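You operate a simulated robot arm through the tools that you are given. There is no shell and no other tool. Be economical: measure what you need, move in short steps, check, and stop when the job is done.

Carry out the task below with a simulated robot arm. There is one attempt and no reset: what you move stays moved.

TASK
Swap the lit board for the one on the rest and light it.
Fine: light it at its printed voltage; the old board goes flat in the yellow tray; pins move only with the supply off; leave the new one lit.

It is judged by the outcome, as a careful person would: the job done as asked, and still so three seconds after it is handed in. It fails if anything else is knocked over, pushed out of place, dropped, spilled or broken.

THE ROBOT
A 7-joint arm with a two-finger parallel gripper, fixed in place. Base frame: the origin is at the foot of the arm, x ahead of it, y to its left, z up; the work surface is at about z = 76. Lengths are in cm, angles in degrees, forces in N, time in s.
With the tool pointing down near the work surface it reaches from about 30 to 70 cm from the base axis. Its first joint turns from -66.0 to 66.0 degrees. Payload 1.57 kg.
Tool frame: the origin (TCP) lies between the finger pads and is the grasp point; the fingertips stand 3 cm ahead of it; z points along the fingers, y is the line along which they close. The gripper opens to 11 cm. The fingers are 2.4 cm wide and 1.2 cm thick; the gripper's body (4.8 by 11.2 cm) begins 7.8 cm behind the TCP.
Orientation is that of the tool frame in the base frame, as a unit quaternion [x, y, z, w]. With the fingers straight down and closing along the base's y, the tool's x points along the base's -x, its y along +y and its z along -z.

THE INTERFACE
- The arm moves only by the tool servo_tool. Its argument "commands" is one flat list of numbers, 6 for each row, row after row: the shift along the tool's x, y, z in cm, then the turn, a rotation vector about the tool's x, y, z in degrees. In form: [tx, ty, tz, wx, wy, wz, tx, ty, tz, wx, wy, wz, ...]. A call has 1 to 10 rows; each row is the pose to reach, as a shift and turn from the pose commanded when the call began, along the tool's axes at that moment. "jaw" is the opening, from 0 (shut) to 1 (fully open), set as the call begins (left out, the last holds). A row lasts 0.2 s, in which the tool goes at most 5 cm and 8.6 degrees; a call with a longer step from one row to the next is refused whole, and so is a gripper value outside its range. A pose out of reach is approached as far as the arm can. The call stops where the force on the tool passes 70 N (or 10 N more than at its start, if that is more) or the arm is blocked; 0.2 s more then pass. The fingers move at their own pace (about 10.8 cm/s each) and stop on an object; they squeeze with about 21 N. The grip force told is the motor's: it shows also when the fingers shut on nothing. Time passes only in rows, and 0.2 s behind the last, so rows that repeat a pose let the fingers close. It gives the time, the measured TCP pose, the force on the tool (base axes), the opening and the grip force at its end, in the units of the frame above (readings bear some noise).
- Cameras (640 x 400 px; columns grow to the right, rows downward): "scene" is fixed at [14.77, -37.64, 141.54]; the picture's right is [0.92, -0.40, 0.00], its down [-0.21, -0.49, -0.85] and it looks along [0.34, 0.77, -0.53] (base axes); focal length 357 px, centre (320, 200). "wrist" rides on the gripper at [-3.6, 0, -8] in the tool frame; the picture's right is [0.00, -1.00, 0.00], its down [0.97, 0.00, -0.24] and it looks along [0.24, 0.00, 0.97] (tool axes); focal length 218 px, centre (320, 200).
- get_image(camera): a new picture of that camera. No time passes.
- point_at(camera, pixels): for up to 12 pixels [column, row] of the newest picture of that camera ("zoom" is the newest enlarged one), the place [x, y, z] in the base frame of the surface seen there, good to about 0.2 cm, but the place of the scene camera against the robot may be out by one fixed shift of up to 1.2 cm in any direction. No time passes.
- inspect(camera, box): a new picture of the part [left, top, right, bottom] of that camera's present view, enlarged. No time passes.
- hand_in(): hands the job in; it is judged then, once.

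Work in short steps. Measure before you move; look again where a grasp or a placing could have gone wrong, and mend it. You have 80 turns and 38 pictures in all, those below and enlarged ones among them. Open the gripper and draw the arm clear of the work before you hand the job in, unless the task says otherwise; then end with one line.

The tools are called after "Emit:" as a command line: name --argument value ..., lists and objects as JSON in quotes. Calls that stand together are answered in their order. servo_tool: Moves the arm, as the interface text tells. Its arguments: {"type":"object","properties":{"commands":{"type":"array","items":{"type":"number"}},"jaw":{"type":"number"}},"required":["commands"]} The other tools are called the same way: get_image (camera) takes a picture; point_at (camera, pixels) gives the place of the surface under pixels of a picture; inspect (camera, box) takes an enlarged picture of a part of a camera's view; hand_in () hands the job in.

At the start:

```text
time_s: 0.0
tool_pos: [35.54, 0.3, 114.16]
tool_rot: [0.0, 1.0, 0.0, 0.001]
wrist_force: [-0.5, 0.1, 0.4]
gripper_width: 10.99
gripper_force: 0.0
```

scene: 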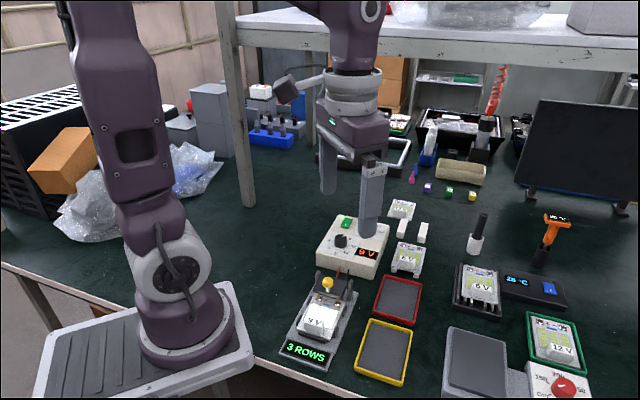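
wrist: 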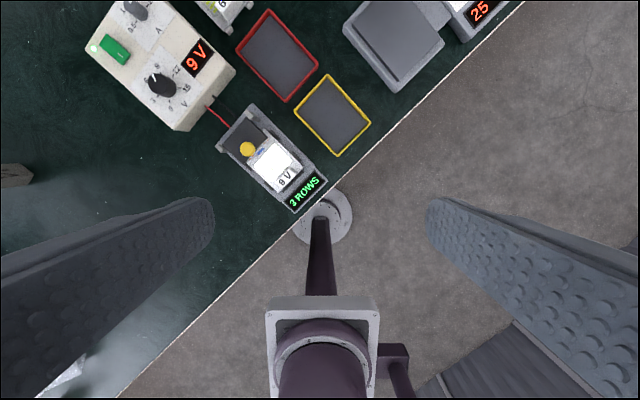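

The scene shows the fixture ("3 ROWS") near (320,320), the supply near (355,245), and trays at (385,350). I'll enlarge these areas.

Emit:
inspect --camera "scene" --box '[270, 190, 430, 390]'

Emit:
inspect --camera "scene" --box '[430, 200, 600, 400]'

Emit:
inspect --camera "wrist" --box '[80, 0, 390, 220]'

```text
2.00 times, centred on (350, 290) of scene
```

zoom: 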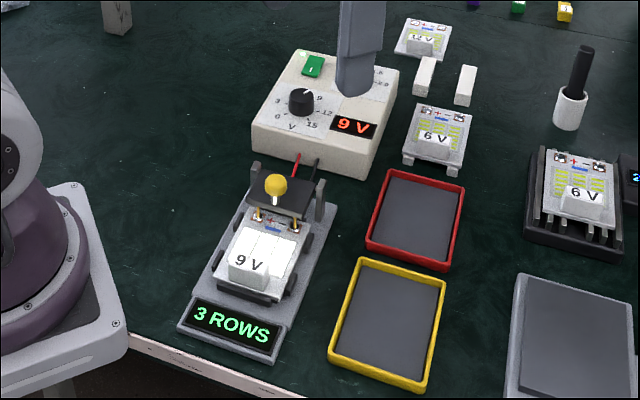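

```text
2.00 times, centred on (515, 300) of scene
```

zoom: 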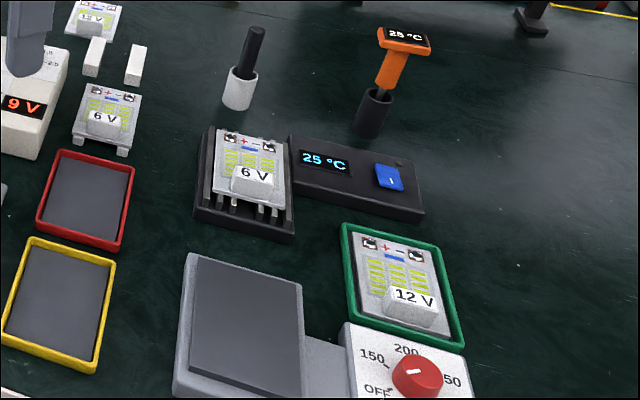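

```text
1.82 times, centred on (235, 110) of wrist
```

zoom: 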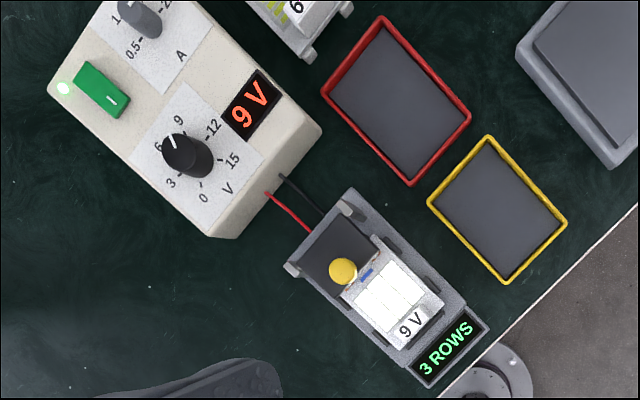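

I'll measure the key places in both pictures.

Emit:
point_at --camera "scene" --pixels '[[327, 284], [318, 327], [386, 350], [398, 300], [347, 223], [341, 240], [408, 257], [403, 208], [481, 286], [560, 340], [401, 228], [421, 233]]'

Emit:
point_at --camera "wrist" --pixels '[[246, 149], [284, 178], [334, 115], [277, 55], [114, 49], [161, 84], [226, 148], [300, 200], [254, 107], [322, 180], [268, 155], [294, 74]]'

```text
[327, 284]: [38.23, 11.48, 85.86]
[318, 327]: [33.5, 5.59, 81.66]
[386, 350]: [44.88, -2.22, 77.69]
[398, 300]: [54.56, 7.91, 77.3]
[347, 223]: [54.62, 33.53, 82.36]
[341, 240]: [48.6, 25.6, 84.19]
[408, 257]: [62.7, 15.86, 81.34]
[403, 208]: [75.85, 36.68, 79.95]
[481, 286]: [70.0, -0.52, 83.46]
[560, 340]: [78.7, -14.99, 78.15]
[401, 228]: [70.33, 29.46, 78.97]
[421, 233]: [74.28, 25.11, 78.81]
```

```text
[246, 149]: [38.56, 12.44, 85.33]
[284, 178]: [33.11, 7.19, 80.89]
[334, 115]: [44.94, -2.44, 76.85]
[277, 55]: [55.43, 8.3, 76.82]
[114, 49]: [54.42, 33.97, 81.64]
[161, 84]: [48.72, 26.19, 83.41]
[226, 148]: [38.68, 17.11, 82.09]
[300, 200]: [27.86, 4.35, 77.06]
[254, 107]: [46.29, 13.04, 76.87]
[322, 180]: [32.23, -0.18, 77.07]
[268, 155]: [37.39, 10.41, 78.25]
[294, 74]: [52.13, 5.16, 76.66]
```

I'll move up over the middle at height to view the rest candidates.

Emit:
servo_tool --commands '[-5, 2, 0, 0, 0, 0, -9.5, 4, 0, 0, 0, 0, -14, 6, 0, 0, 0, 0, -18, 8, 0, 0, 0, 0, -22, 10, 0, 0, 0, 0, -24, 10, 0, 0, 0, 0]'

Emit:
get_image --camera "wrist"

Emit:
inspect --camera "scene" --box '[370, 190, 530, 320]'

```text
refused: row 1 steps farther than a row can; nothing moved
```

```text
32 pictures are left
```

wrist: 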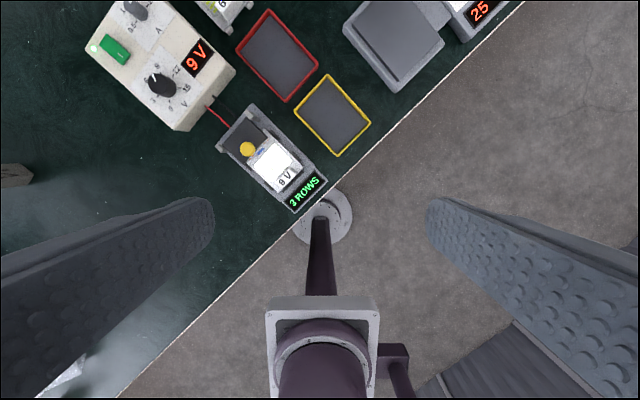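

```text
3.08 times, centred on (450, 255) of scene
```

zoom: 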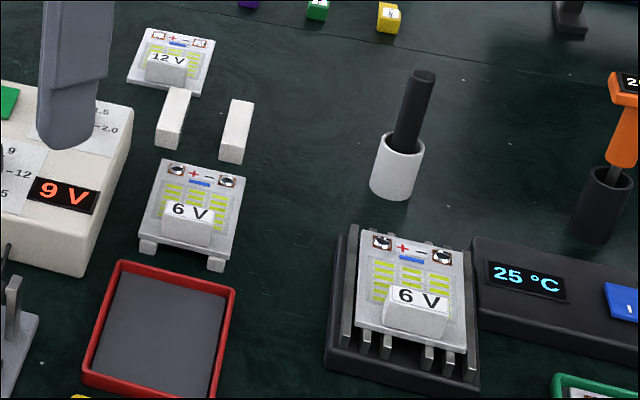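

Emit:
servo_tool --commands '[-4.5, 2, 0, 0, 0, 0, -9, 4, 0, 0, 0, 0, -13.5, 6, 0, 0, 0, 0, -18, 8, 0, 0, 0, 0, -22, 9, 0, 0, 0, 0, -24, 10, 0, 0, 0, 0]'

Emit:
get_image --camera "wrist"

```text
time_s: 1.4
tool_pos: [59.38, 10.27, 114.26]
tool_rot: [0.0, 1.0, 0.0, -0.001]
wrist_force: [-1.1, 0.4, -0.5]
gripper_width: 11.01
gripper_force: 0.0
```

```text
30 pictures are left
```

wrist: 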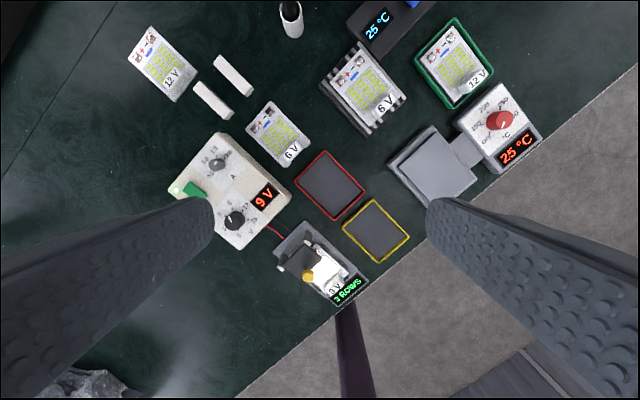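

Emit:
inspect --camera "wrist" --box '[120, 10, 320, 180]'

Emit:
inspect --camera "wrist" --box '[160, 120, 420, 310]'

Emit:
inspect --camera "scene" --box '[300, 260, 370, 370]'

```text
2.35 times, centred on (220, 95) of wrist
```

zoom: 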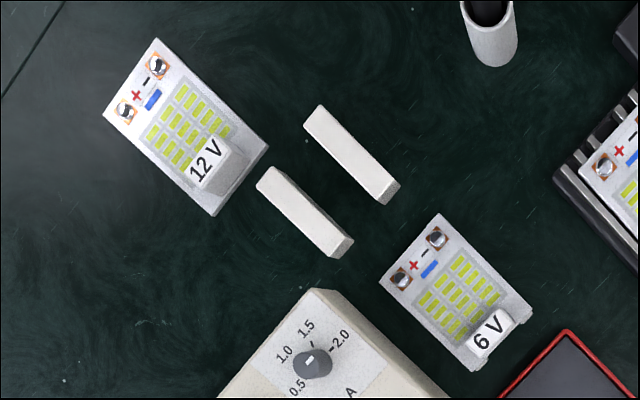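

```text
2.11 times, centred on (290, 215) of wrist
```

zoom: 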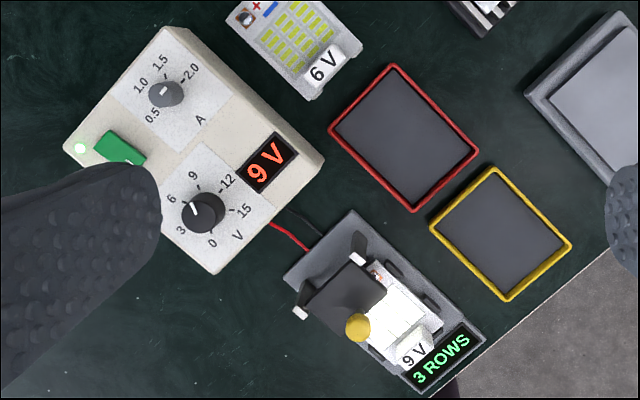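

```text
3.64 times, centred on (335, 315) of scene
```

zoom: 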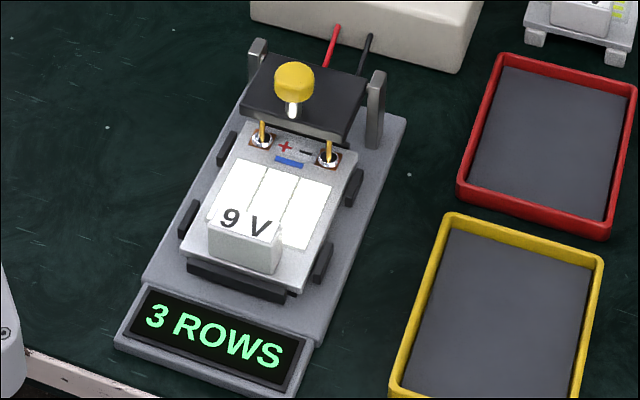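

I'll move the wrist camera over the supply for exact measures.

Emit:
servo_tool --commands '[1, 4, 2, 0, 0, 0, 2, 8, 4, 0, 0, 0, 3, 12, 6, 0, 0, 0, 4, 15, 9, 0, 0, 0, 4.4, 17.7, 12, 0, 0, 0, 4.4, 17.7, 14, 0, 0, 0]'

Emit:
get_image --camera "wrist"

```text
time_s: 2.8
tool_pos: [55.07, 28.07, 100.09]
tool_rot: [0.0, 1.0, 0.0, 0.0]
wrist_force: [-0.3, 0.8, 0.4]
gripper_width: 10.98
gripper_force: 0.1
```

```text
26 pictures are left
```

wrist: 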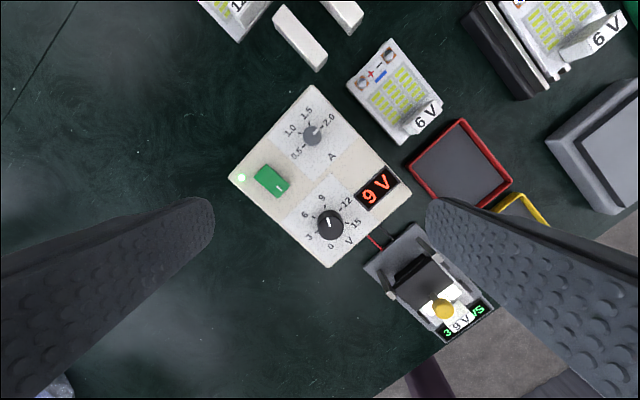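

Emit:
inspect --camera "wrist" --box '[225, 85, 415, 270]'

Emit:
point_at --camera "wrist" --pixels '[[263, 187], [278, 173], [257, 177], [286, 188], [271, 181], [330, 224], [328, 218], [240, 177], [320, 180], [445, 309], [400, 128], [421, 118]]'

```text
2.16 times, centred on (320, 178) of wrist
```

zoom: 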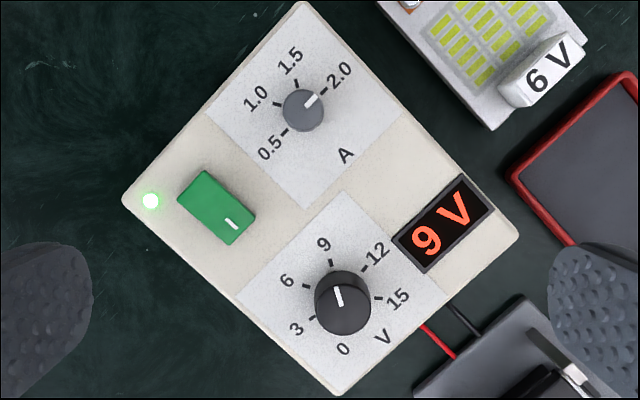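

```text
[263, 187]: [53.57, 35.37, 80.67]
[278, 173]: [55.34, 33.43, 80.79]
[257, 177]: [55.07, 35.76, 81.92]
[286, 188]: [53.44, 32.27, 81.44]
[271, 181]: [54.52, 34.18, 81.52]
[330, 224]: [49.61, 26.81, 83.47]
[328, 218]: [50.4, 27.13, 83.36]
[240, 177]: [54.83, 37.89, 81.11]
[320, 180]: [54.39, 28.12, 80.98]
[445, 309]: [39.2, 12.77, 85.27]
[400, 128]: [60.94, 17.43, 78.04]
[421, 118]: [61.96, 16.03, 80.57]
```

The rocker's "I" end is at (53,32.4), the off end at about (55.6,35.5), and the supply axis is at about 47.5°. I'll turn the tool to match, close the jaws and hover over the off end.

Emit:
servo_tool --commands '[0, 1.5, 1, 0, 0, -8, 0, 3, 3, 0, 0, -16, 0, 4.5, 5, 0, 0, -24, -0.2, 6, 7, 0, 0, -32, -0.4, 7.4, 9, 0, 0, -40, -0.4, 7.4, 12, 0, 0, -47.5, -0.4, 7.4, 13, 0, 0, -47.5]' --jaw 0

Emit:
get_image --camera "wrist"

```text
time_s: 4.4
tool_pos: [55.6, 35.54, 87.16]
tool_rot: [-0.403, 0.915, 0.001, 0.0]
wrist_force: [-0.5, -0.3, 1.3]
gripper_width: 0.0
gripper_force: 21.2
```

```text
24 pictures are left
```

wrist: 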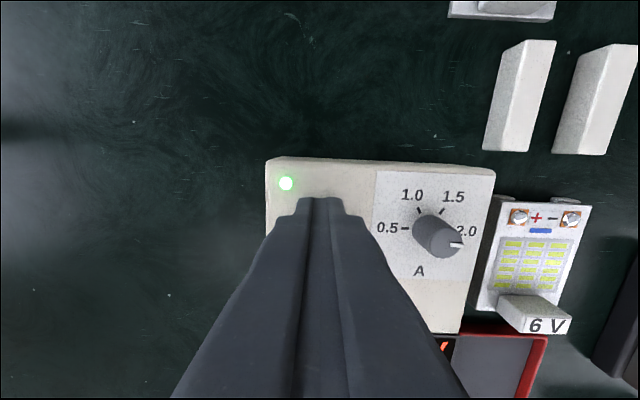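

Aligned and above the off end; I'll press down.

Emit:
servo_tool --commands '[0, 0, 1.5, 0, 0, 0, 0, 0, 2.2, 0, 0, 0, 0, 0, 2.5, 0, 0, 0, 0, 0, 2.8, 0, 0, 0]'

Emit:
inspect --camera "scene" --box '[300, 200, 420, 350]'

```text
time_s: 5.4
tool_pos: [55.57, 35.35, 84.77]
tool_rot: [-0.403, 0.915, 0.001, 0.002]
wrist_force: [-9.9, -4.3, 39.0]
gripper_width: 0.02
gripper_force: 21.2
```

```text
2.67 times, centred on (360, 275) of scene
```

zoom: 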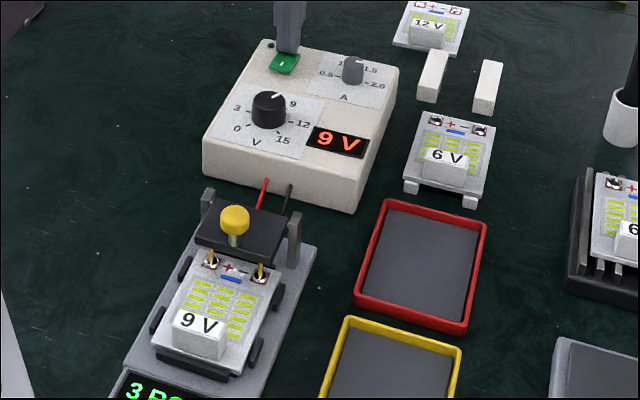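

The lamp and LEDs are off. I'll lift, then move above the V knob, pre-turned so that the 54° turn to 6 V ends at the present yaw.

Emit:
servo_tool --commands '[0, 0, -4, 0, 0, 0, 1, 0, -8, 0, 0, 6, 3, 0, -10, 0, 0, 14, 5, -0.5, -10, 0, 0, 22, 7, -1, -10, 0, 0, 30, 9, -1.5, -10, 0, 0, 38, 10.19, -1.75, -10, 0, 0, 46, 10.19, -1.75, -10, 0, 0, 54]' --jaw 0.6

Emit:
get_image --camera "wrist"

```text
time_s: 7.2
tool_pos: [50.0, 26.73, 94.43]
tool_rot: [0.057, 0.998, 0.0, 0.0]
wrist_force: [-0.1, 0.1, 0.2]
gripper_width: 6.62
gripper_force: 0.0
```

```text
22 pictures are left
```

wrist: 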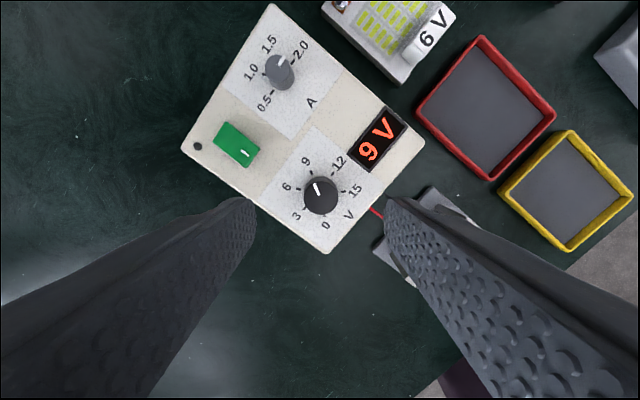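

Emit:
point_at --camera "wrist" --pixels '[[320, 191], [306, 191], [335, 193], [321, 180], [321, 207], [297, 189], [307, 178]]'

Emit:
inspect --camera "wrist" --box '[260, 140, 380, 240]'

```text
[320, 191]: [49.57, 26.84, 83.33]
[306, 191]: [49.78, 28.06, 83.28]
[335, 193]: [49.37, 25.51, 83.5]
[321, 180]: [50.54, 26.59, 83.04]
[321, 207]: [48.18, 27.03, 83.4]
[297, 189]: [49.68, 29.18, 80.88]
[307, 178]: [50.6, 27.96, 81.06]
```

```text
4.00 times, centred on (320, 190) of wrist
```

zoom: 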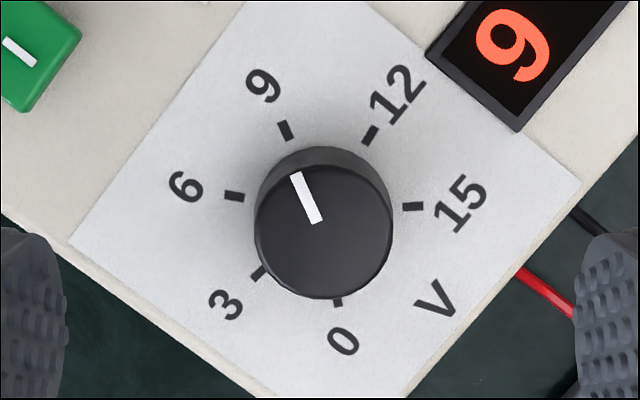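

Knob centre is at (49.3,26.8), top 83.4, radius 1.5. I'll descend around it and grip it.

Emit:
servo_tool --commands '[0.7, 0, 4, 0, 0, 0, 0.7, 0, 7.5, 0, 0, 0, 0.7, 0, 10, 0, 0, 0]'

Emit:
servo_tool --commands '[0, 0, 0, 0, 0, 0, 0, 0, 0, 0, 0, 0, 0, 0, 0, 0, 0, 0]' --jaw 0

Emit:
servo_tool --commands '[0, 0, 0, 0, 0, -8, 0, 0, 0, 0, 0, -16, 0, 0, 0, 0, 0, -24, 0, 0, 0, 0, 0, -32, 0, 0, 0, 0, 0, -40, 0, 0, 0, 0, 0, -48, 0, 0, 0, 0, 0, -54, 0, 0, 0, 0, 0, -54]'

Emit:
inspect --camera "scene" --box '[300, 200, 420, 350]'

```text
time_s: 8.0
tool_pos: [49.27, 26.78, 84.5]
tool_rot: [0.057, 0.998, 0.001, 0.0]
wrist_force: [-0.2, 0.0, 0.4]
gripper_width: 6.59
gripper_force: 0.1
```

```text
time_s: 8.8
tool_pos: [49.16, 26.63, 84.54]
tool_rot: [0.056, 0.998, -0.001, 0.0]
wrist_force: [-1.5, -9.5, -1.9]
gripper_width: 3.33
gripper_force: 40.7
```

```text
time_s: 10.6
tool_pos: [49.11, 27.03, 84.48]
tool_rot: [-0.404, 0.915, 0.0, 0.0]
wrist_force: [-9.1, 12.8, -14.9]
gripper_width: 3.32
gripper_force: 40.6
```

```text
2.67 times, centred on (360, 275) of scene
```

zoom: 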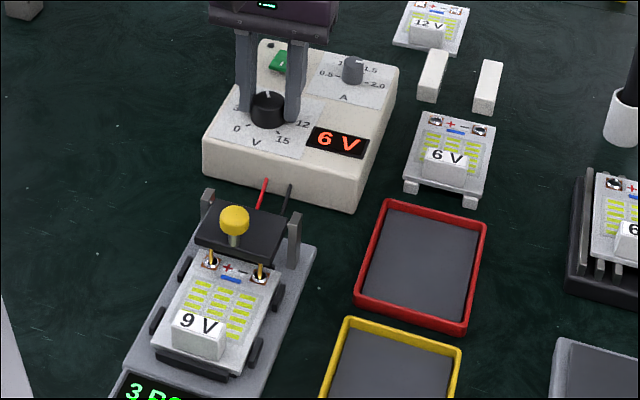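

Display reads 6 V. I'll release, rise and go over the fixture for a close look.

Emit:
servo_tool --commands '[0, 0, 0, 0, 0, 0, 0, 0, 0, 0, 0, 0, 0, 0, -4, 0, 0, 0, 1, 0, -8, 0, 0, 0, 4, -0.5, -11, 0, 0, 0, 8, -1, -13, 0, 0, 0, 12, -1.4, -15, 0, 0, 0, 15.7, -1.8, -15.6, 0, 0, 0]' --jaw 0.6

Emit:
get_image --camera "wrist"

```text
time_s: 12.4
tool_pos: [40.05, 13.98, 100.1]
tool_rot: [-0.403, 0.915, 0.0, 0.001]
wrist_force: [-0.3, -0.3, 0.4]
gripper_width: 6.61
gripper_force: 0.0
```

```text
19 pictures are left
```

wrist: 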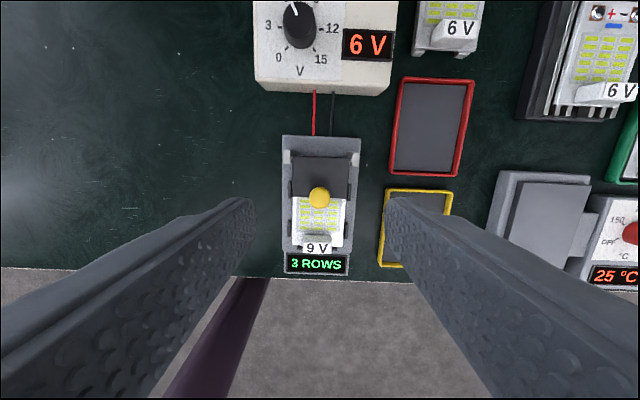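

Emit:
point_at --camera "wrist" --pixels '[[319, 193], [300, 170], [342, 170], [288, 142], [354, 144], [302, 217], [336, 218], [317, 239], [306, 238], [331, 239], [317, 264], [317, 249]]'

Emit:
inspect --camera "wrist" --box '[270, 125, 370, 285]'

```text
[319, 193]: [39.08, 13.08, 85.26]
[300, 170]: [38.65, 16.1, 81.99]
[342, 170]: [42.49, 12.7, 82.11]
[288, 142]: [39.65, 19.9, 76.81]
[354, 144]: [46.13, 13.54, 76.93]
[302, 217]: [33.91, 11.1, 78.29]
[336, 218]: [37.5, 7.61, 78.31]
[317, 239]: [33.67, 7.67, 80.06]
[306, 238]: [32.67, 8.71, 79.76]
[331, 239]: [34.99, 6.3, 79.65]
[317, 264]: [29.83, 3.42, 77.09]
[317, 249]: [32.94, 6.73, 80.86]
```

```text
2.50 times, centred on (320, 205) of wrist
```

zoom: 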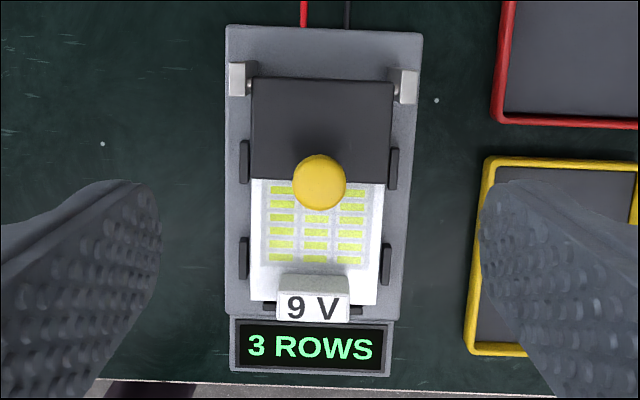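

Emit:
point_at --camera "zoom" --pixels '[[237, 68], [238, 84], [408, 76], [407, 92], [249, 88], [394, 92], [322, 90], [322, 168], [320, 182], [320, 160], [320, 206], [296, 183]]'

```text
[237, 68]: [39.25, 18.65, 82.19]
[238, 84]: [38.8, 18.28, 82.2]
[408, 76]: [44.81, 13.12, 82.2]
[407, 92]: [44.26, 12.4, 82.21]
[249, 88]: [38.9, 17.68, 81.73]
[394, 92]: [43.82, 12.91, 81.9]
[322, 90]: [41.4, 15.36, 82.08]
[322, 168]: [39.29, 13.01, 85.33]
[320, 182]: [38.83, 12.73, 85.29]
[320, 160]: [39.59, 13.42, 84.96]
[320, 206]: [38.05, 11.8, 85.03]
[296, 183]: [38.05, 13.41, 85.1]
```

Cap centre is (38.83,12.65), top 85.3; hinge is about (41.6,15.5,81.6). I'll descend around the yellow knob and grip it.

Emit:
servo_tool --commands '[0.5, 0, 4, 0, 0, 0, 1.2, 0, 8, 0, 0, 0, 1.8, 0, 11.5, 0, 0, 0, 1.8, 0, 13.5, 0, 0, 0]'

Emit:
servo_tool --commands '[0, 0, 0, 0, 0, 0, 0, 0, 0, 0, 0, 0, 0, 0, 0, 0, 0, 0]' --jaw 0

```text
time_s: 13.4
tool_pos: [38.66, 12.82, 86.51]
tool_rot: [-0.404, 0.915, 0.0, 0.0]
wrist_force: [-0.1, 0.0, -0.4]
gripper_width: 6.6
gripper_force: 0.0
```

```text
time_s: 14.2
tool_pos: [38.82, 12.67, 86.51]
tool_rot: [-0.402, 0.916, 0.0, 0.001]
wrist_force: [10.7, -7.5, -9.5]
gripper_width: 2.32
gripper_force: 35.6
```

Gripped the cap (2.3 cm wide). Now I'll swing it up about the hinge, first to 30° as a check.

Emit:
servo_tool --commands '[-0.57, 0, -0.48, 0, 3.75, 0, -1.17, 0, -0.91, 0, 7.5, 0, -1.85, 0, -1.25, 0, 11, 0, -2.55, 0, -1.52, 0, 15, 0]'

Emit:
inspect --camera "scene" --box '[280, 220, 400, 350]'

```text
time_s: 15.2
tool_pos: [40.46, 14.4, 88.01]
tool_rot: [-0.399, 0.907, -0.054, -0.121]
wrist_force: [2.9, -27.6, -3.7]
gripper_width: 2.33
gripper_force: 35.7
```

```text
3.08 times, centred on (340, 285) of scene
```

zoom: 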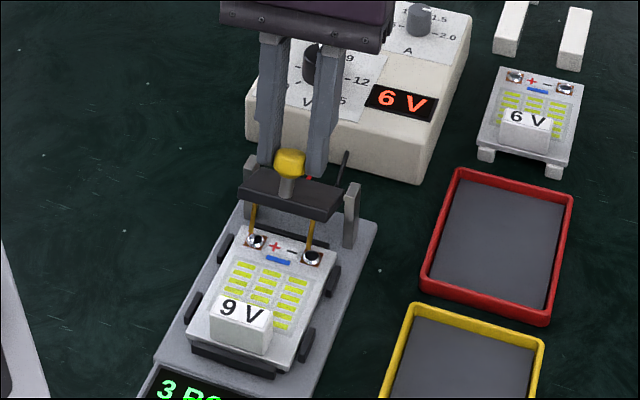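

The flap is rising with the knob and the pins are off the pads. I'll continue the arc to about 100°.

Emit:
servo_tool --commands '[-0.68, 0, -0.36, 0, 3.75, 0, -1.38, 0, -0.64, 0, 7.5, 0, -2.12, 0, -0.82, 0, 11.2, 0, -2.89, 0, -0.93, 0, 15, 0, -3.66, 0, -0.93, 0, 18.7, 0, -4.44, 0, -0.86, 0, 22.5, 0, -5.2, 0, -0.68, 0, 26.2, 0, -5.93, 0, -0.41, 0, 30, 0, -6.7, 0, -0.02, 0, 30, 0]'

Emit:
inspect --camera "scene" --box '[280, 220, 400, 350]'

```text
time_s: 17.2
tool_pos: [44.75, 19.58, 86.32]
tool_rot: [-0.372, 0.846, -0.152, -0.351]
wrist_force: [0.0, -0.2, -0.4]
gripper_width: 0.0
gripper_force: 20.8
```

```text
3.08 times, centred on (340, 285) of scene
```

zoom: 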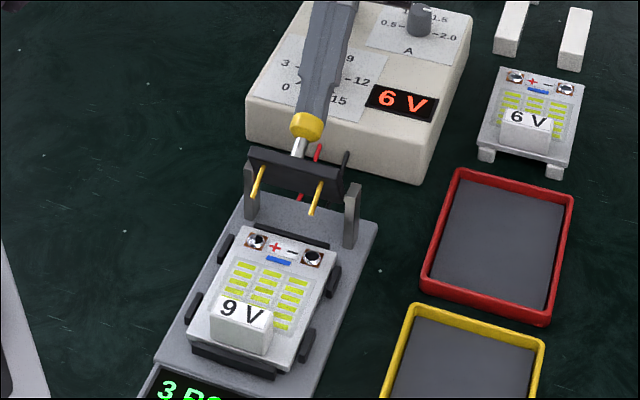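

The fingers slipped off but the flap stays up at roughly 65°. I'll back out, straighten up, and look from above.

Emit:
servo_tool --commands '[0, 0, -4.5, 0, 0, 0, 3, 0, -7, 0, -8, 0, 6, 0, -7.1, 0, -16, 0, 9, 0, -7.1, 0, -24, 0, 12.2, 0, -7.1, 0, -32, 0, 12.2, 0, -7.1, 0, -40, 0, 12.2, 0, -7.1, 0, -45, 0]' --jaw 0.7

Emit:
inspect --camera "wrist" --box '[240, 110, 400, 290]'

```text
time_s: 18.8
tool_pos: [42.44, 16.68, 100.04]
tool_rot: [-0.403, 0.915, 0.0, 0.001]
wrist_force: [-0.3, 0.2, 0.3]
gripper_width: 7.68
gripper_force: 0.1
```

```text
2.22 times, centred on (320, 200) of wrist
```

zoom: 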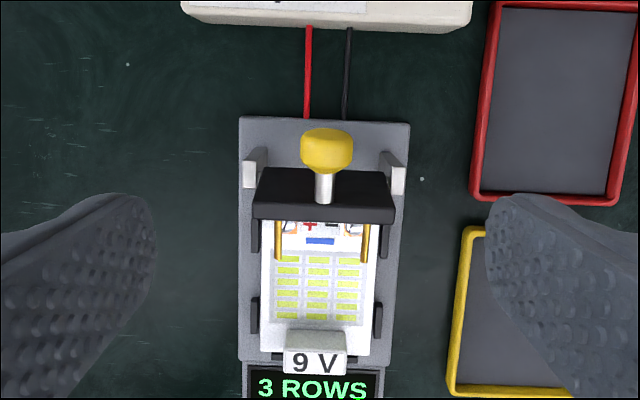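

Emit:
point_at --camera "zoom" --pixels '[[280, 256], [365, 257], [322, 212], [327, 140], [322, 190], [312, 342], [290, 338], [344, 338], [300, 310], [290, 366], [285, 316], [270, 340]]'

```text
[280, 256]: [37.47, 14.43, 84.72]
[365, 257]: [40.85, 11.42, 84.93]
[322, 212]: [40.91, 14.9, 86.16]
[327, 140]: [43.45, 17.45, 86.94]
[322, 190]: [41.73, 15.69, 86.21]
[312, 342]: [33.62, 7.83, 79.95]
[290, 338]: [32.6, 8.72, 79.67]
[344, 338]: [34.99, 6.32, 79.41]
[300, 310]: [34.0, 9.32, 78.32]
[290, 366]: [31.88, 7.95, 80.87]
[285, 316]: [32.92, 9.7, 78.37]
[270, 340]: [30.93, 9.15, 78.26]
```

Flap is stable and pin tips are at z≈84.8, well clear of the board at 78.3. The 9 V handle block is centred at about (33.24,6.9), 3.4 cm long across, top 80.9. I'll descend on it.

Emit:
servo_tool --commands '[3.5, 0, 0, 0, 0, 0, 7, 0, 2, 0, 0, 0, 10.5, 0.1, 5, 0, 0, 0, 13.43, 0.17, 8.5, 0, 0, 0, 13.43, 0.17, 11.5, 0, 0, 0]' --jaw 0.42

Emit:
inspect --camera "wrist" --box '[200, 100, 440, 290]'

```text
time_s: 20.0
tool_pos: [33.02, 6.81, 88.62]
tool_rot: [-0.402, 0.916, 0.0, 0.0]
wrist_force: [0.0, 0.5, 0.9]
gripper_width: 4.62
gripper_force: 0.1
```

```text
2.11 times, centred on (320, 195) of wrist
```

zoom: 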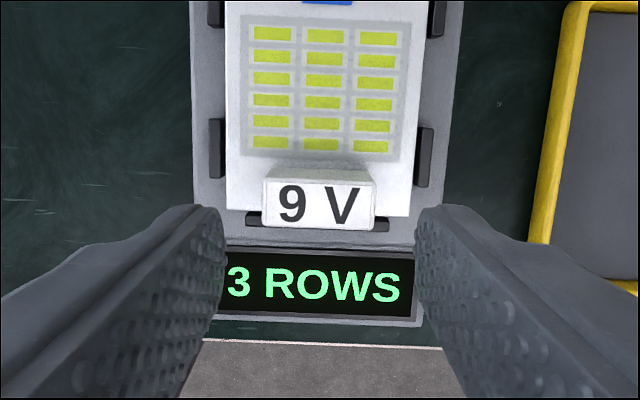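

Emit:
point_at --camera "zoom" --pixels '[[268, 176], [372, 178], [268, 188], [370, 190], [268, 219], [370, 224], [320, 203], [228, 200], [408, 205], [320, 160], [250, 212], [425, 150]]'

```text
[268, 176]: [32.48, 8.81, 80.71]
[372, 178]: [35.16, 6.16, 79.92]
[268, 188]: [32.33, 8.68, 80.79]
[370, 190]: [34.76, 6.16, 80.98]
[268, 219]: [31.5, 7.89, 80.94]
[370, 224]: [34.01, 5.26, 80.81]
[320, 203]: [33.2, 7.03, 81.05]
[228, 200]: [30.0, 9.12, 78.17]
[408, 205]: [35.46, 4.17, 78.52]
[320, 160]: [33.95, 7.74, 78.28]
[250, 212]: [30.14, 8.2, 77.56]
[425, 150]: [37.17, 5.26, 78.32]
```

The board is about 3° off my yaw. I'll correct it, descend and grip the block.

Emit:
servo_tool --commands '[-0.15, 0.03, 3, 0, 0, 3, -0.15, 0.03, 5.5, 0, 0, 3, -0.15, 0.03, 6.7, 0, 0, 3]'

Emit:
servo_tool --commands '[0, 0, 0, 0, 0, 0, 0, 0, 0, 0, 0, 0, 0, 0, 0, 0, 0, 0]' --jaw 0

Emit:
servo_tool --commands '[0, 0, -0.7, 0, 0, 0, 0, 0, -1.4, 0, 0, 0, 0, 0, -2.2, 0, 0, 0, 0, 0, -3, 0, 0, 0]'

Emit:
get_image --camera "scene"

```text
time_s: 20.8
tool_pos: [33.21, 7.12, 81.94]
tool_rot: [-0.378, 0.926, 0.0, 0.0]
wrist_force: [-0.1, -0.6, -0.1]
gripper_width: 4.65
gripper_force: 0.1
```

```text
time_s: 21.6
tool_pos: [33.25, 7.16, 81.94]
tool_rot: [-0.379, 0.925, 0.0, 0.001]
wrist_force: [0.3, 1.0, -0.3]
gripper_width: 3.93
gripper_force: 21.1
```

```text
time_s: 22.6
tool_pos: [33.28, 7.06, 84.98]
tool_rot: [-0.379, 0.926, 0.0, 0.001]
wrist_force: [0.8, -0.1, -0.7]
gripper_width: 3.93
gripper_force: 21.1
```

```text
13 pictures are left
```

scene: 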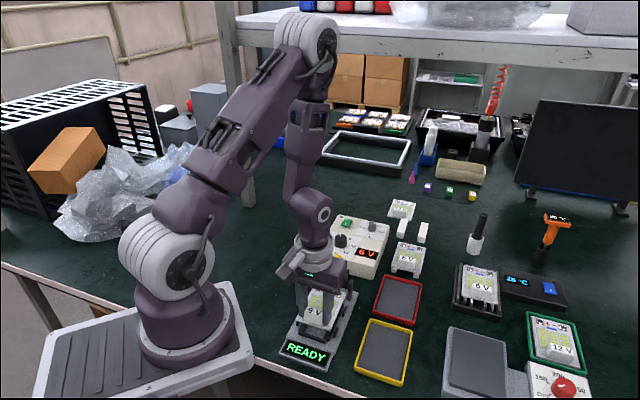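

Board is lifted and the display says READY. I'll measure the yellow tray's rim and the boards from this scene picture.

Emit:
point_at --camera "scene" --pixels '[[371, 320], [411, 332], [403, 384], [357, 371], [384, 349], [347, 237], [375, 325], [398, 379], [397, 244], [424, 249], [391, 271], [419, 277]]'

Emit:
inspect --camera "scene" --box '[280, 260, 420, 390]'

```text
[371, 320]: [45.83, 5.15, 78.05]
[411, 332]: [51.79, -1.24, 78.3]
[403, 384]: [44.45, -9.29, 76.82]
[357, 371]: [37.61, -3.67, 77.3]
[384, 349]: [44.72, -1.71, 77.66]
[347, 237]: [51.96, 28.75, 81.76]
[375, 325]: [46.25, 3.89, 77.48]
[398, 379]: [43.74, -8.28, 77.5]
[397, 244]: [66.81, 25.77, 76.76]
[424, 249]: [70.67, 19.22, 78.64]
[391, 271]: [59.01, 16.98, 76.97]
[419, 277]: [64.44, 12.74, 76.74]
```

```text
3.08 times, centred on (350, 325) of scene
```

zoom: 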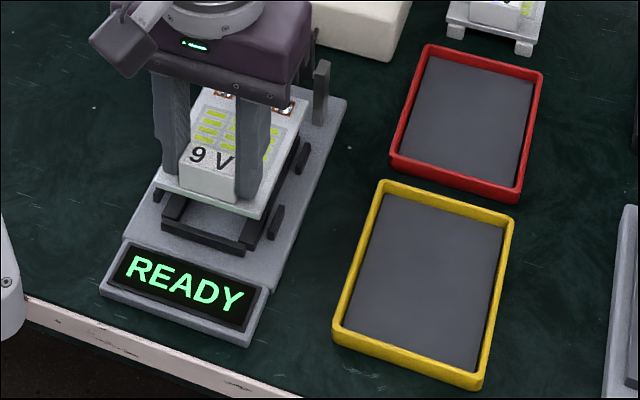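

I'll shift the board sideways clear of the pins, raise it, and look at the tray with the accurate wrist camera.

Emit:
servo_tool --commands '[0.3, -2, 0, 0, 0, 0, 0.5, -4, 0, 0, 0, 0, 0.5, -6, 0, 0, 0, 0, 0.5, -7.5, -1.5, 0, 0, 0, 0.5, -7.5, -4, 0, 0, 0, 0.5, -7.5, -7, 0, 0, 0]'

Emit:
get_image --camera "wrist"

```text
time_s: 24.0
tool_pos: [38.24, 1.37, 91.86]
tool_rot: [-0.378, 0.926, 0.0, 0.0]
wrist_force: [0.3, -0.5, -0.9]
gripper_width: 3.92
gripper_force: 21.0
```

```text
11 pictures are left
```

wrist: 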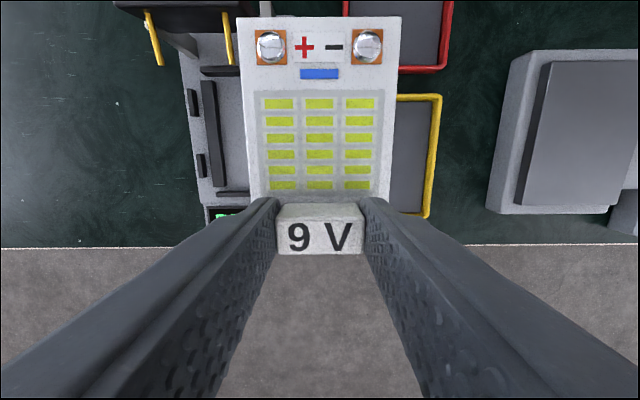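

Emit:
point_at --camera "wrist" --pixels '[[439, 96], [429, 215], [432, 104], [423, 208], [402, 97], [415, 150], [238, 19], [399, 18], [252, 200], [386, 170], [268, 46], [368, 46]]'

```text
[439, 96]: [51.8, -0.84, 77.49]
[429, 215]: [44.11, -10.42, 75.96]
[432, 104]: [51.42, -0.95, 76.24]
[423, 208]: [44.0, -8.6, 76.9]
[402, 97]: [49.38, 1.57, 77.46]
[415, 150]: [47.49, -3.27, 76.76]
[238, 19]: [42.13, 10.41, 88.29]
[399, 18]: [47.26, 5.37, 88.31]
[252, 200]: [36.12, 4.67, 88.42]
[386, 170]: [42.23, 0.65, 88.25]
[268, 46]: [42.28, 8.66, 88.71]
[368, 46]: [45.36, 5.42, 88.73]
```

Board is 7.2 × 10 cm, and the tray inner is about 8 × 11 centred at (44.65,-2.1) at 45°. I'll hover with TCP at (41.77,-5.15).

Emit:
servo_tool --commands '[0.8, -3, 0, 0, 0, 0, 1.6, -5.5, 1, 0, 0, 0, 2.04, -7.13, 3.5, 0, 0, 0, 2.04, -7.13, 6.5, 0, 0, 0, 2.04, -7.13, 7, 0, 0, 0]'

Emit:
get_image --camera "wrist"

```text
time_s: 25.2
tool_pos: [41.68, -5.21, 84.76]
tool_rot: [-0.379, 0.925, 0.0, 0.0]
wrist_force: [-0.4, 0.5, -1.5]
gripper_width: 3.91
gripper_force: 20.9
```

```text
10 pictures are left
```

wrist: 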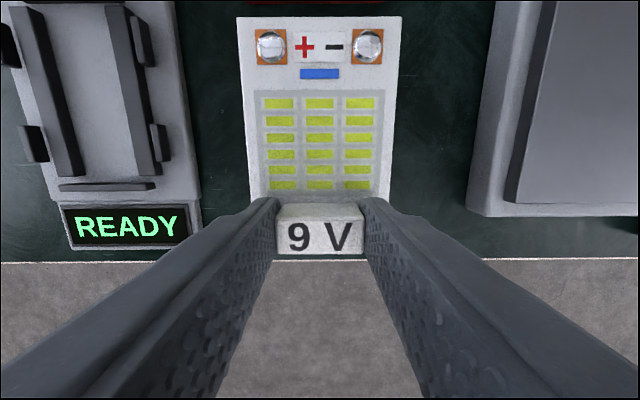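

The tray is fully hidden beneath the board, as expected. I'll lower gently until contact.

Emit:
servo_tool --commands '[0, 0, 1.2, 0, 0, 0, 0, 0, 2.2, 0, 0, 0, 0, 0, 2.8, 0, 0, 0, 0, 0, 3.1, 0, 0, 0]'

Emit:
inspect --camera "scene" --box '[330, 290, 450, 390]'

```text
time_s: 26.2
tool_pos: [41.74, -5.17, 81.77]
tool_rot: [-0.378, 0.926, -0.001, 0.0]
wrist_force: [-0.5, -0.7, -0.1]
gripper_width: 3.94
gripper_force: 21.4
```

```text
4.00 times, centred on (390, 340) of scene
```

zoom: 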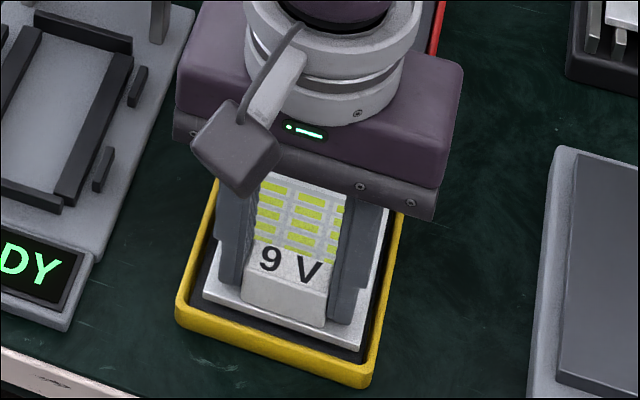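

The board sits within the rim, with no contact yet. I'll lower further in small steps.

Emit:
servo_tool --commands '[0, 0, 0.3, 0, 0, 0, 0, 0, 0.6, 0, 0, 0, 0, 0, 0.9, 0, 0, 0]'

```text
time_s: 27.0
tool_pos: [41.67, -5.15, 80.87]
tool_rot: [-0.379, 0.925, -0.001, 0.001]
wrist_force: [-1.5, -1.2, 4.8]
gripper_width: 3.94
gripper_force: 21.2
```

Light contact (about 5 N). Release and rise.

Emit:
servo_tool --commands '[0, 0, 0, 0, 0, 0, 0, 0, 0, 0, 0, 0, 0, 0, -3, 0, 0, 0, 0, 0, -7, 0, 0, 0, 0, 0, -11, 0, 0, 0, 0, 0, -15, 0, 0, 0]' --jaw 0.44

Emit:
get_image --camera "wrist"

```text
time_s: 28.4
tool_pos: [41.77, -5.25, 95.84]
tool_rot: [-0.38, 0.925, 0.0, 0.0]
wrist_force: [0.0, 0.2, 0.9]
gripper_width: 4.86
gripper_force: 0.1
```

```text
8 pictures are left
```

wrist: 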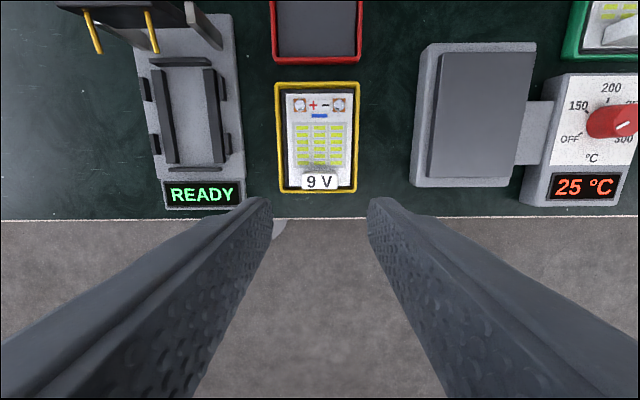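

Old board is flat in the yellow tray. Next I go over the 6 V board on the white bars.

Emit:
servo_tool --commands '[-4.5, 0, 0, 0, 0, 0, -9, 0, 0, 0, 0, 0, -13.5, 0, 0, 0, 0, 0, -18, 0.4, 0, 0, 0, 0, -22.5, 0.8, 0, 0, 0, 0, -26.5, 1, 0, 0, 0, 0, -28.6, 1.05, 2, 0, 0, 0, -28.6, 1.05, 4, 0, 0, 0]'

Emit:
get_image --camera "wrist"

```text
time_s: 30.2
tool_pos: [61.48, 15.74, 91.68]
tool_rot: [-0.378, 0.926, 0.0, 0.0]
wrist_force: [0.7, -0.1, 0.1]
gripper_width: 4.84
gripper_force: 0.0
```

```text
7 pictures are left
```

wrist: 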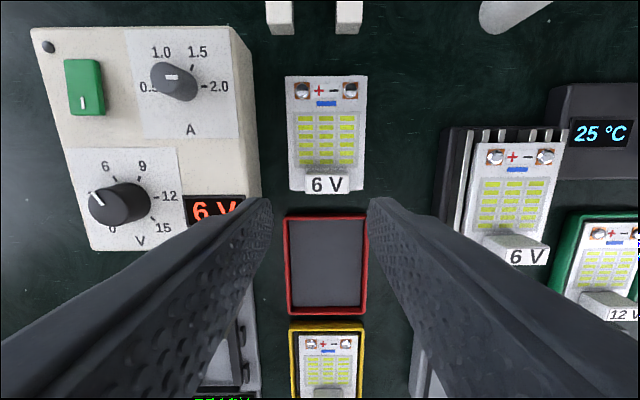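

Emit:
point_at --camera "wrist" --pixels '[[306, 177], [348, 176], [307, 191], [346, 191], [327, 183], [288, 79], [364, 78], [291, 187], [361, 187], [327, 165], [303, 92], [350, 91]]'

Emit:
inspect --camera "wrist" --box '[270, 60, 390, 210]'

```text
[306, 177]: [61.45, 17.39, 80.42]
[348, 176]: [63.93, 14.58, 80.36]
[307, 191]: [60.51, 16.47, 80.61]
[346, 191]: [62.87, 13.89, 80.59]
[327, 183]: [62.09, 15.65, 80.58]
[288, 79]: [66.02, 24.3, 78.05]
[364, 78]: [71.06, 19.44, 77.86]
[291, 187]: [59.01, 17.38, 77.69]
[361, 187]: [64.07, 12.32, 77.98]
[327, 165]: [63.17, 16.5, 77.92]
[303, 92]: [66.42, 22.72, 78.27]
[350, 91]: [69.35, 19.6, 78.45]
```

```text
2.67 times, centred on (330, 135) of wrist
```

zoom: 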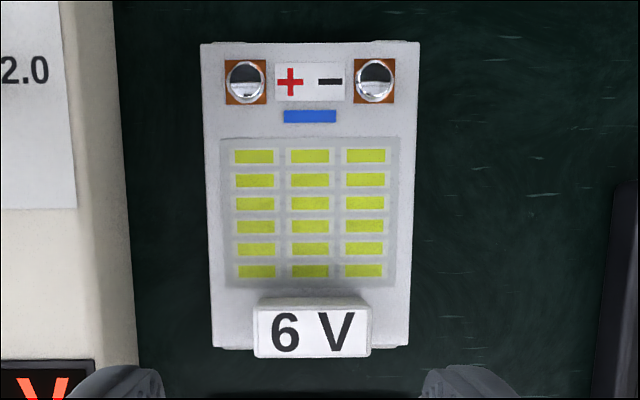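

The 6 V block is centred at about (62.15,15.5), same kind of board at about 45°. I'll descend and grip with the same relative offset as before.

Emit:
servo_tool --commands '[-0.31, -0.64, 3, 0, 0, 0, -0.31, -0.64, 7, 0, 0, 0, -0.31, -0.64, 9.3, 0, 0, 0, -0.31, -0.64, 10.1, 0, 0, 0]'

Emit:
servo_tool --commands '[0, 0, 0, 0, 0, 0, 0, 0, 0, 0, 0, 0, 0, 0, 0, 0, 0, 0]' --jaw 0

Emit:
servo_tool --commands '[0, 0, -1, 0, 0, 0, 0, 0, -3, 0, 0, 0, 0, 0, -6, 0, 0, 0, 0, 0, -9, 0, 0, 0, 0, 0, -10.3, 0, 0, 0]'

Emit:
get_image --camera "wrist"

```text
time_s: 31.2
tool_pos: [62.08, 15.36, 81.69]
tool_rot: [-0.378, 0.926, 0.001, 0.0]
wrist_force: [-0.9, -0.8, -1.0]
gripper_width: 4.84
gripper_force: 0.1
```

```text
time_s: 32.0
tool_pos: [62.02, 15.49, 81.65]
tool_rot: [-0.378, 0.926, 0.0, 0.0]
wrist_force: [-0.9, 0.8, 0.6]
gripper_width: 3.88
gripper_force: 20.7
```

```text
time_s: 33.2
tool_pos: [62.09, 15.37, 92.1]
tool_rot: [-0.379, 0.925, 0.0, 0.0]
wrist_force: [0.1, 0.4, -1.1]
gripper_width: 3.95
gripper_force: 21.0
```

```text
5 pictures are left
```

wrist: 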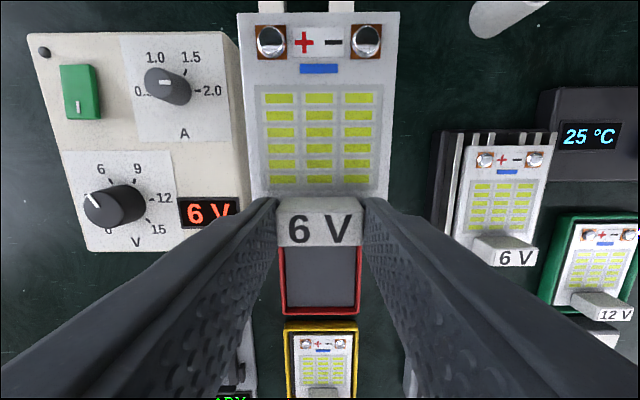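

Held much the same as the old board, but about 0.28 cm further toward +u in the grip. I'll carry it back at height to beside the fixture.

Emit:
servo_tool --commands '[4, 0, -2, 0, 0, 0, 8.5, 0, -2.5, 0, 0, 0, 13, 1, -2.5, 0, 0, 0, 17.5, 2, -2.5, 0, 0, 0, 22, 3.5, -2.5, 0, 0, 0, 26, 5.2, -2.5, 0, 0, 0, 27.35, 6.4, -1, 0, 0, 0, 27.35, 6.4, 2.5, 0, 0, 0, 27.35, 6.4, 5.5, 0, 0, 0, 27.35, 6.4, 6.9, 0, 0, 0]'

```text
time_s: 35.4
tool_pos: [38.08, 0.68, 85.0]
tool_rot: [-0.379, 0.926, 0.001, 0.0]
wrist_force: [-1.0, 0.2, -1.4]
gripper_width: 3.89
gripper_force: 20.7
```

Emit:
servo_tool --commands '[0, 2, 0, 0, 0, 0, 0, 4, 0, 0, 0, 0, -0.2, 6, 0, 0, 0, 0, -0.5, 7.5, 0, 0, 0, 0, -0.78, 7.99, 0, 0, 0, 0, -0.78, 7.99, 0.8, 0, 0, 0, -0.78, 7.99, 1.6, 0, 0, 0]'

Emit:
inspect --camera "scene" --box '[270, 260, 390, 380]'

```text
time_s: 37.0
tool_pos: [33.02, 7.07, 83.52]
tool_rot: [-0.379, 0.925, -0.001, 0.0]
wrist_force: [0.3, -0.7, -0.6]
gripper_width: 3.92
gripper_force: 21.2
```

```text
3.33 times, centred on (330, 320) of scene
```

zoom: 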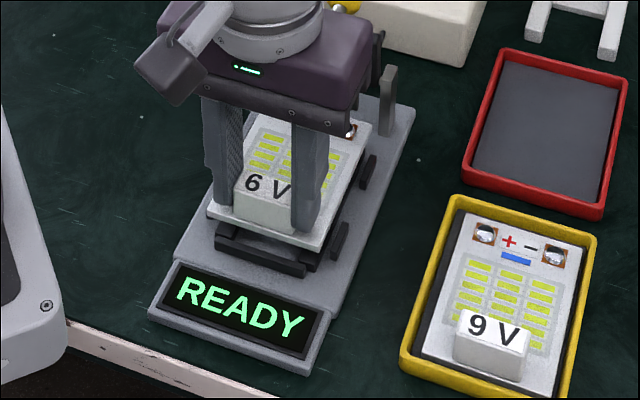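

It is aligned over the cradle; I'll lower gently to seat.

Emit:
servo_tool --commands '[0, 0, 0.5, 0, 0, 0, 0, 0, 1.0, 0, 0, 0, 0, 0, 1.3, 0, 0, 0, 0, 0, 1.5, 0, 0, 0]'

```text
time_s: 38.0
tool_pos: [33.09, 7.0, 82.03]
tool_rot: [-0.378, 0.926, 0.001, 0.0]
wrist_force: [-1.5, -1.4, 18.2]
gripper_width: 3.92
gripper_force: 21.6
```

Contact at the expected height. Release, rise and look.

Emit:
servo_tool --commands '[0, 0, 0, 0, 0, 0, 0, 0, 0, 0, 0, 0, 0, 0, -3, 0, 0, 0, 0, 0, -7.5, 0, 0, 0, 0, 0, -12, 0, 0, 0, -3, 0, -15, 0, 0, 0, -5, 0, -17, 0, 0, 0]' --jaw 0.44

Emit:
inspect --camera "wrist" --box '[250, 60, 390, 240]'

```text
time_s: 39.6
tool_pos: [36.62, 10.52, 99.08]
tool_rot: [-0.379, 0.925, 0.0, -0.001]
wrist_force: [-1.2, 0.5, 0.2]
gripper_width: 4.8
gripper_force: 0.1
```

```text
2.22 times, centred on (320, 150) of wrist
```

zoom: 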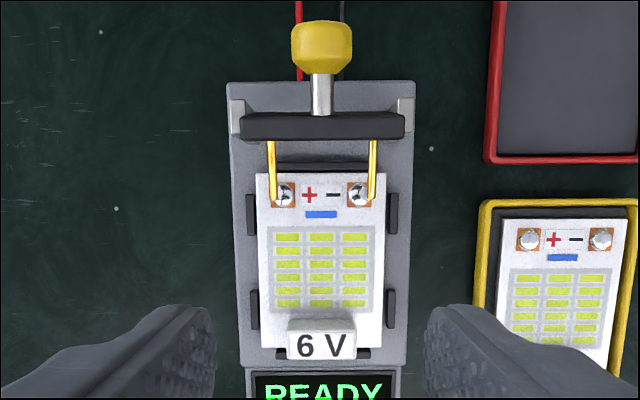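

Emit:
point_at --camera "zoom" --pixels '[[262, 182], [380, 180], [264, 338], [376, 340], [320, 206], [283, 193], [358, 194], [252, 215], [390, 215], [322, 32], [322, 62], [322, 95]]'

```text
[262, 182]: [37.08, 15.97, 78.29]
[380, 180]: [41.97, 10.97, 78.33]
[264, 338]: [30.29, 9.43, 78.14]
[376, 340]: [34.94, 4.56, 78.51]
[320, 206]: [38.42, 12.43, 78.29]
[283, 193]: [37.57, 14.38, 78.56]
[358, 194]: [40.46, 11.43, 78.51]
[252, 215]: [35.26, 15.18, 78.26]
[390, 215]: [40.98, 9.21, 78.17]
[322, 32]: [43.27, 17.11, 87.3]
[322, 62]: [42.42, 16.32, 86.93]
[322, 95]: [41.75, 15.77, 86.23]
```

The board is seated level (z≈78.3) and the pins line up with the pads. I'll approach the raised knob with a 36° tilt.

Emit:
servo_tool --commands '[-3.5, 0, 0, 0, 7.2, 0, -7, 0, 0.5, 0, 14.4, 0, -10.5, 0, 2, 0, 21.6, 0, -13.5, 0, 3.7, 0, 28.8, 0, -14.63, 0, 4.54, 0, 36, 0]'

Emit:
servo_tool --commands '[0, 0, 3, 0, 0, 0, 0, 0, 6, 0, 0, 0, 0, 0, 8, 0, 0, 0]'

Emit:
servo_tool --commands '[0, 0, 0, 0, 0, 0, 0, 0, 0, 0, 0, 0, 0, 0, 0, 0, 0, 0]' --jaw 0

```text
time_s: 40.8
tool_pos: [46.96, 20.71, 94.39]
tool_rot: [-0.361, 0.88, -0.118, -0.287]
wrist_force: [0.0, -0.1, 0.3]
gripper_width: 4.83
gripper_force: 0.1
```

```text
time_s: 41.6
tool_pos: [43.69, 17.41, 88.15]
tool_rot: [-0.36, 0.88, -0.117, -0.286]
wrist_force: [-0.2, 0.0, 1.1]
gripper_width: 4.84
gripper_force: 0.0
```

```text
time_s: 42.4
tool_pos: [43.66, 17.31, 88.1]
tool_rot: [-0.36, 0.88, -0.117, -0.286]
wrist_force: [-4.5, 0.0, -4.9]
gripper_width: 2.32
gripper_force: 35.4
```

Knob gripped; I'll reverse the arc to bring the pins down.

Emit:
servo_tool --commands '[0.55, 0, 0.22, 0, -3, 0, 1.15, 0, 0.5, 0, -6, 0, 1.7, 0, 0.8, 0, -9, 0, 2.21, 0, 1.13, 0, -12, 0, 3.12, 0, 1.95, 0, -18, 0, 3.86, 0, 2.91, 0, -24, 0, 4.38, 0, 3.99, 0, -30, 0, 4.61, 0, 4.75, 0, -34, 0, 4.69, 0, 5.14, 0, -36, 0]'

```text
time_s: 44.4
tool_pos: [38.74, 12.66, 86.56]
tool_rot: [-0.378, 0.926, 0.001, 0.0]
wrist_force: [4.2, 8.0, 18.6]
gripper_width: 2.34
gripper_force: 36.2
```

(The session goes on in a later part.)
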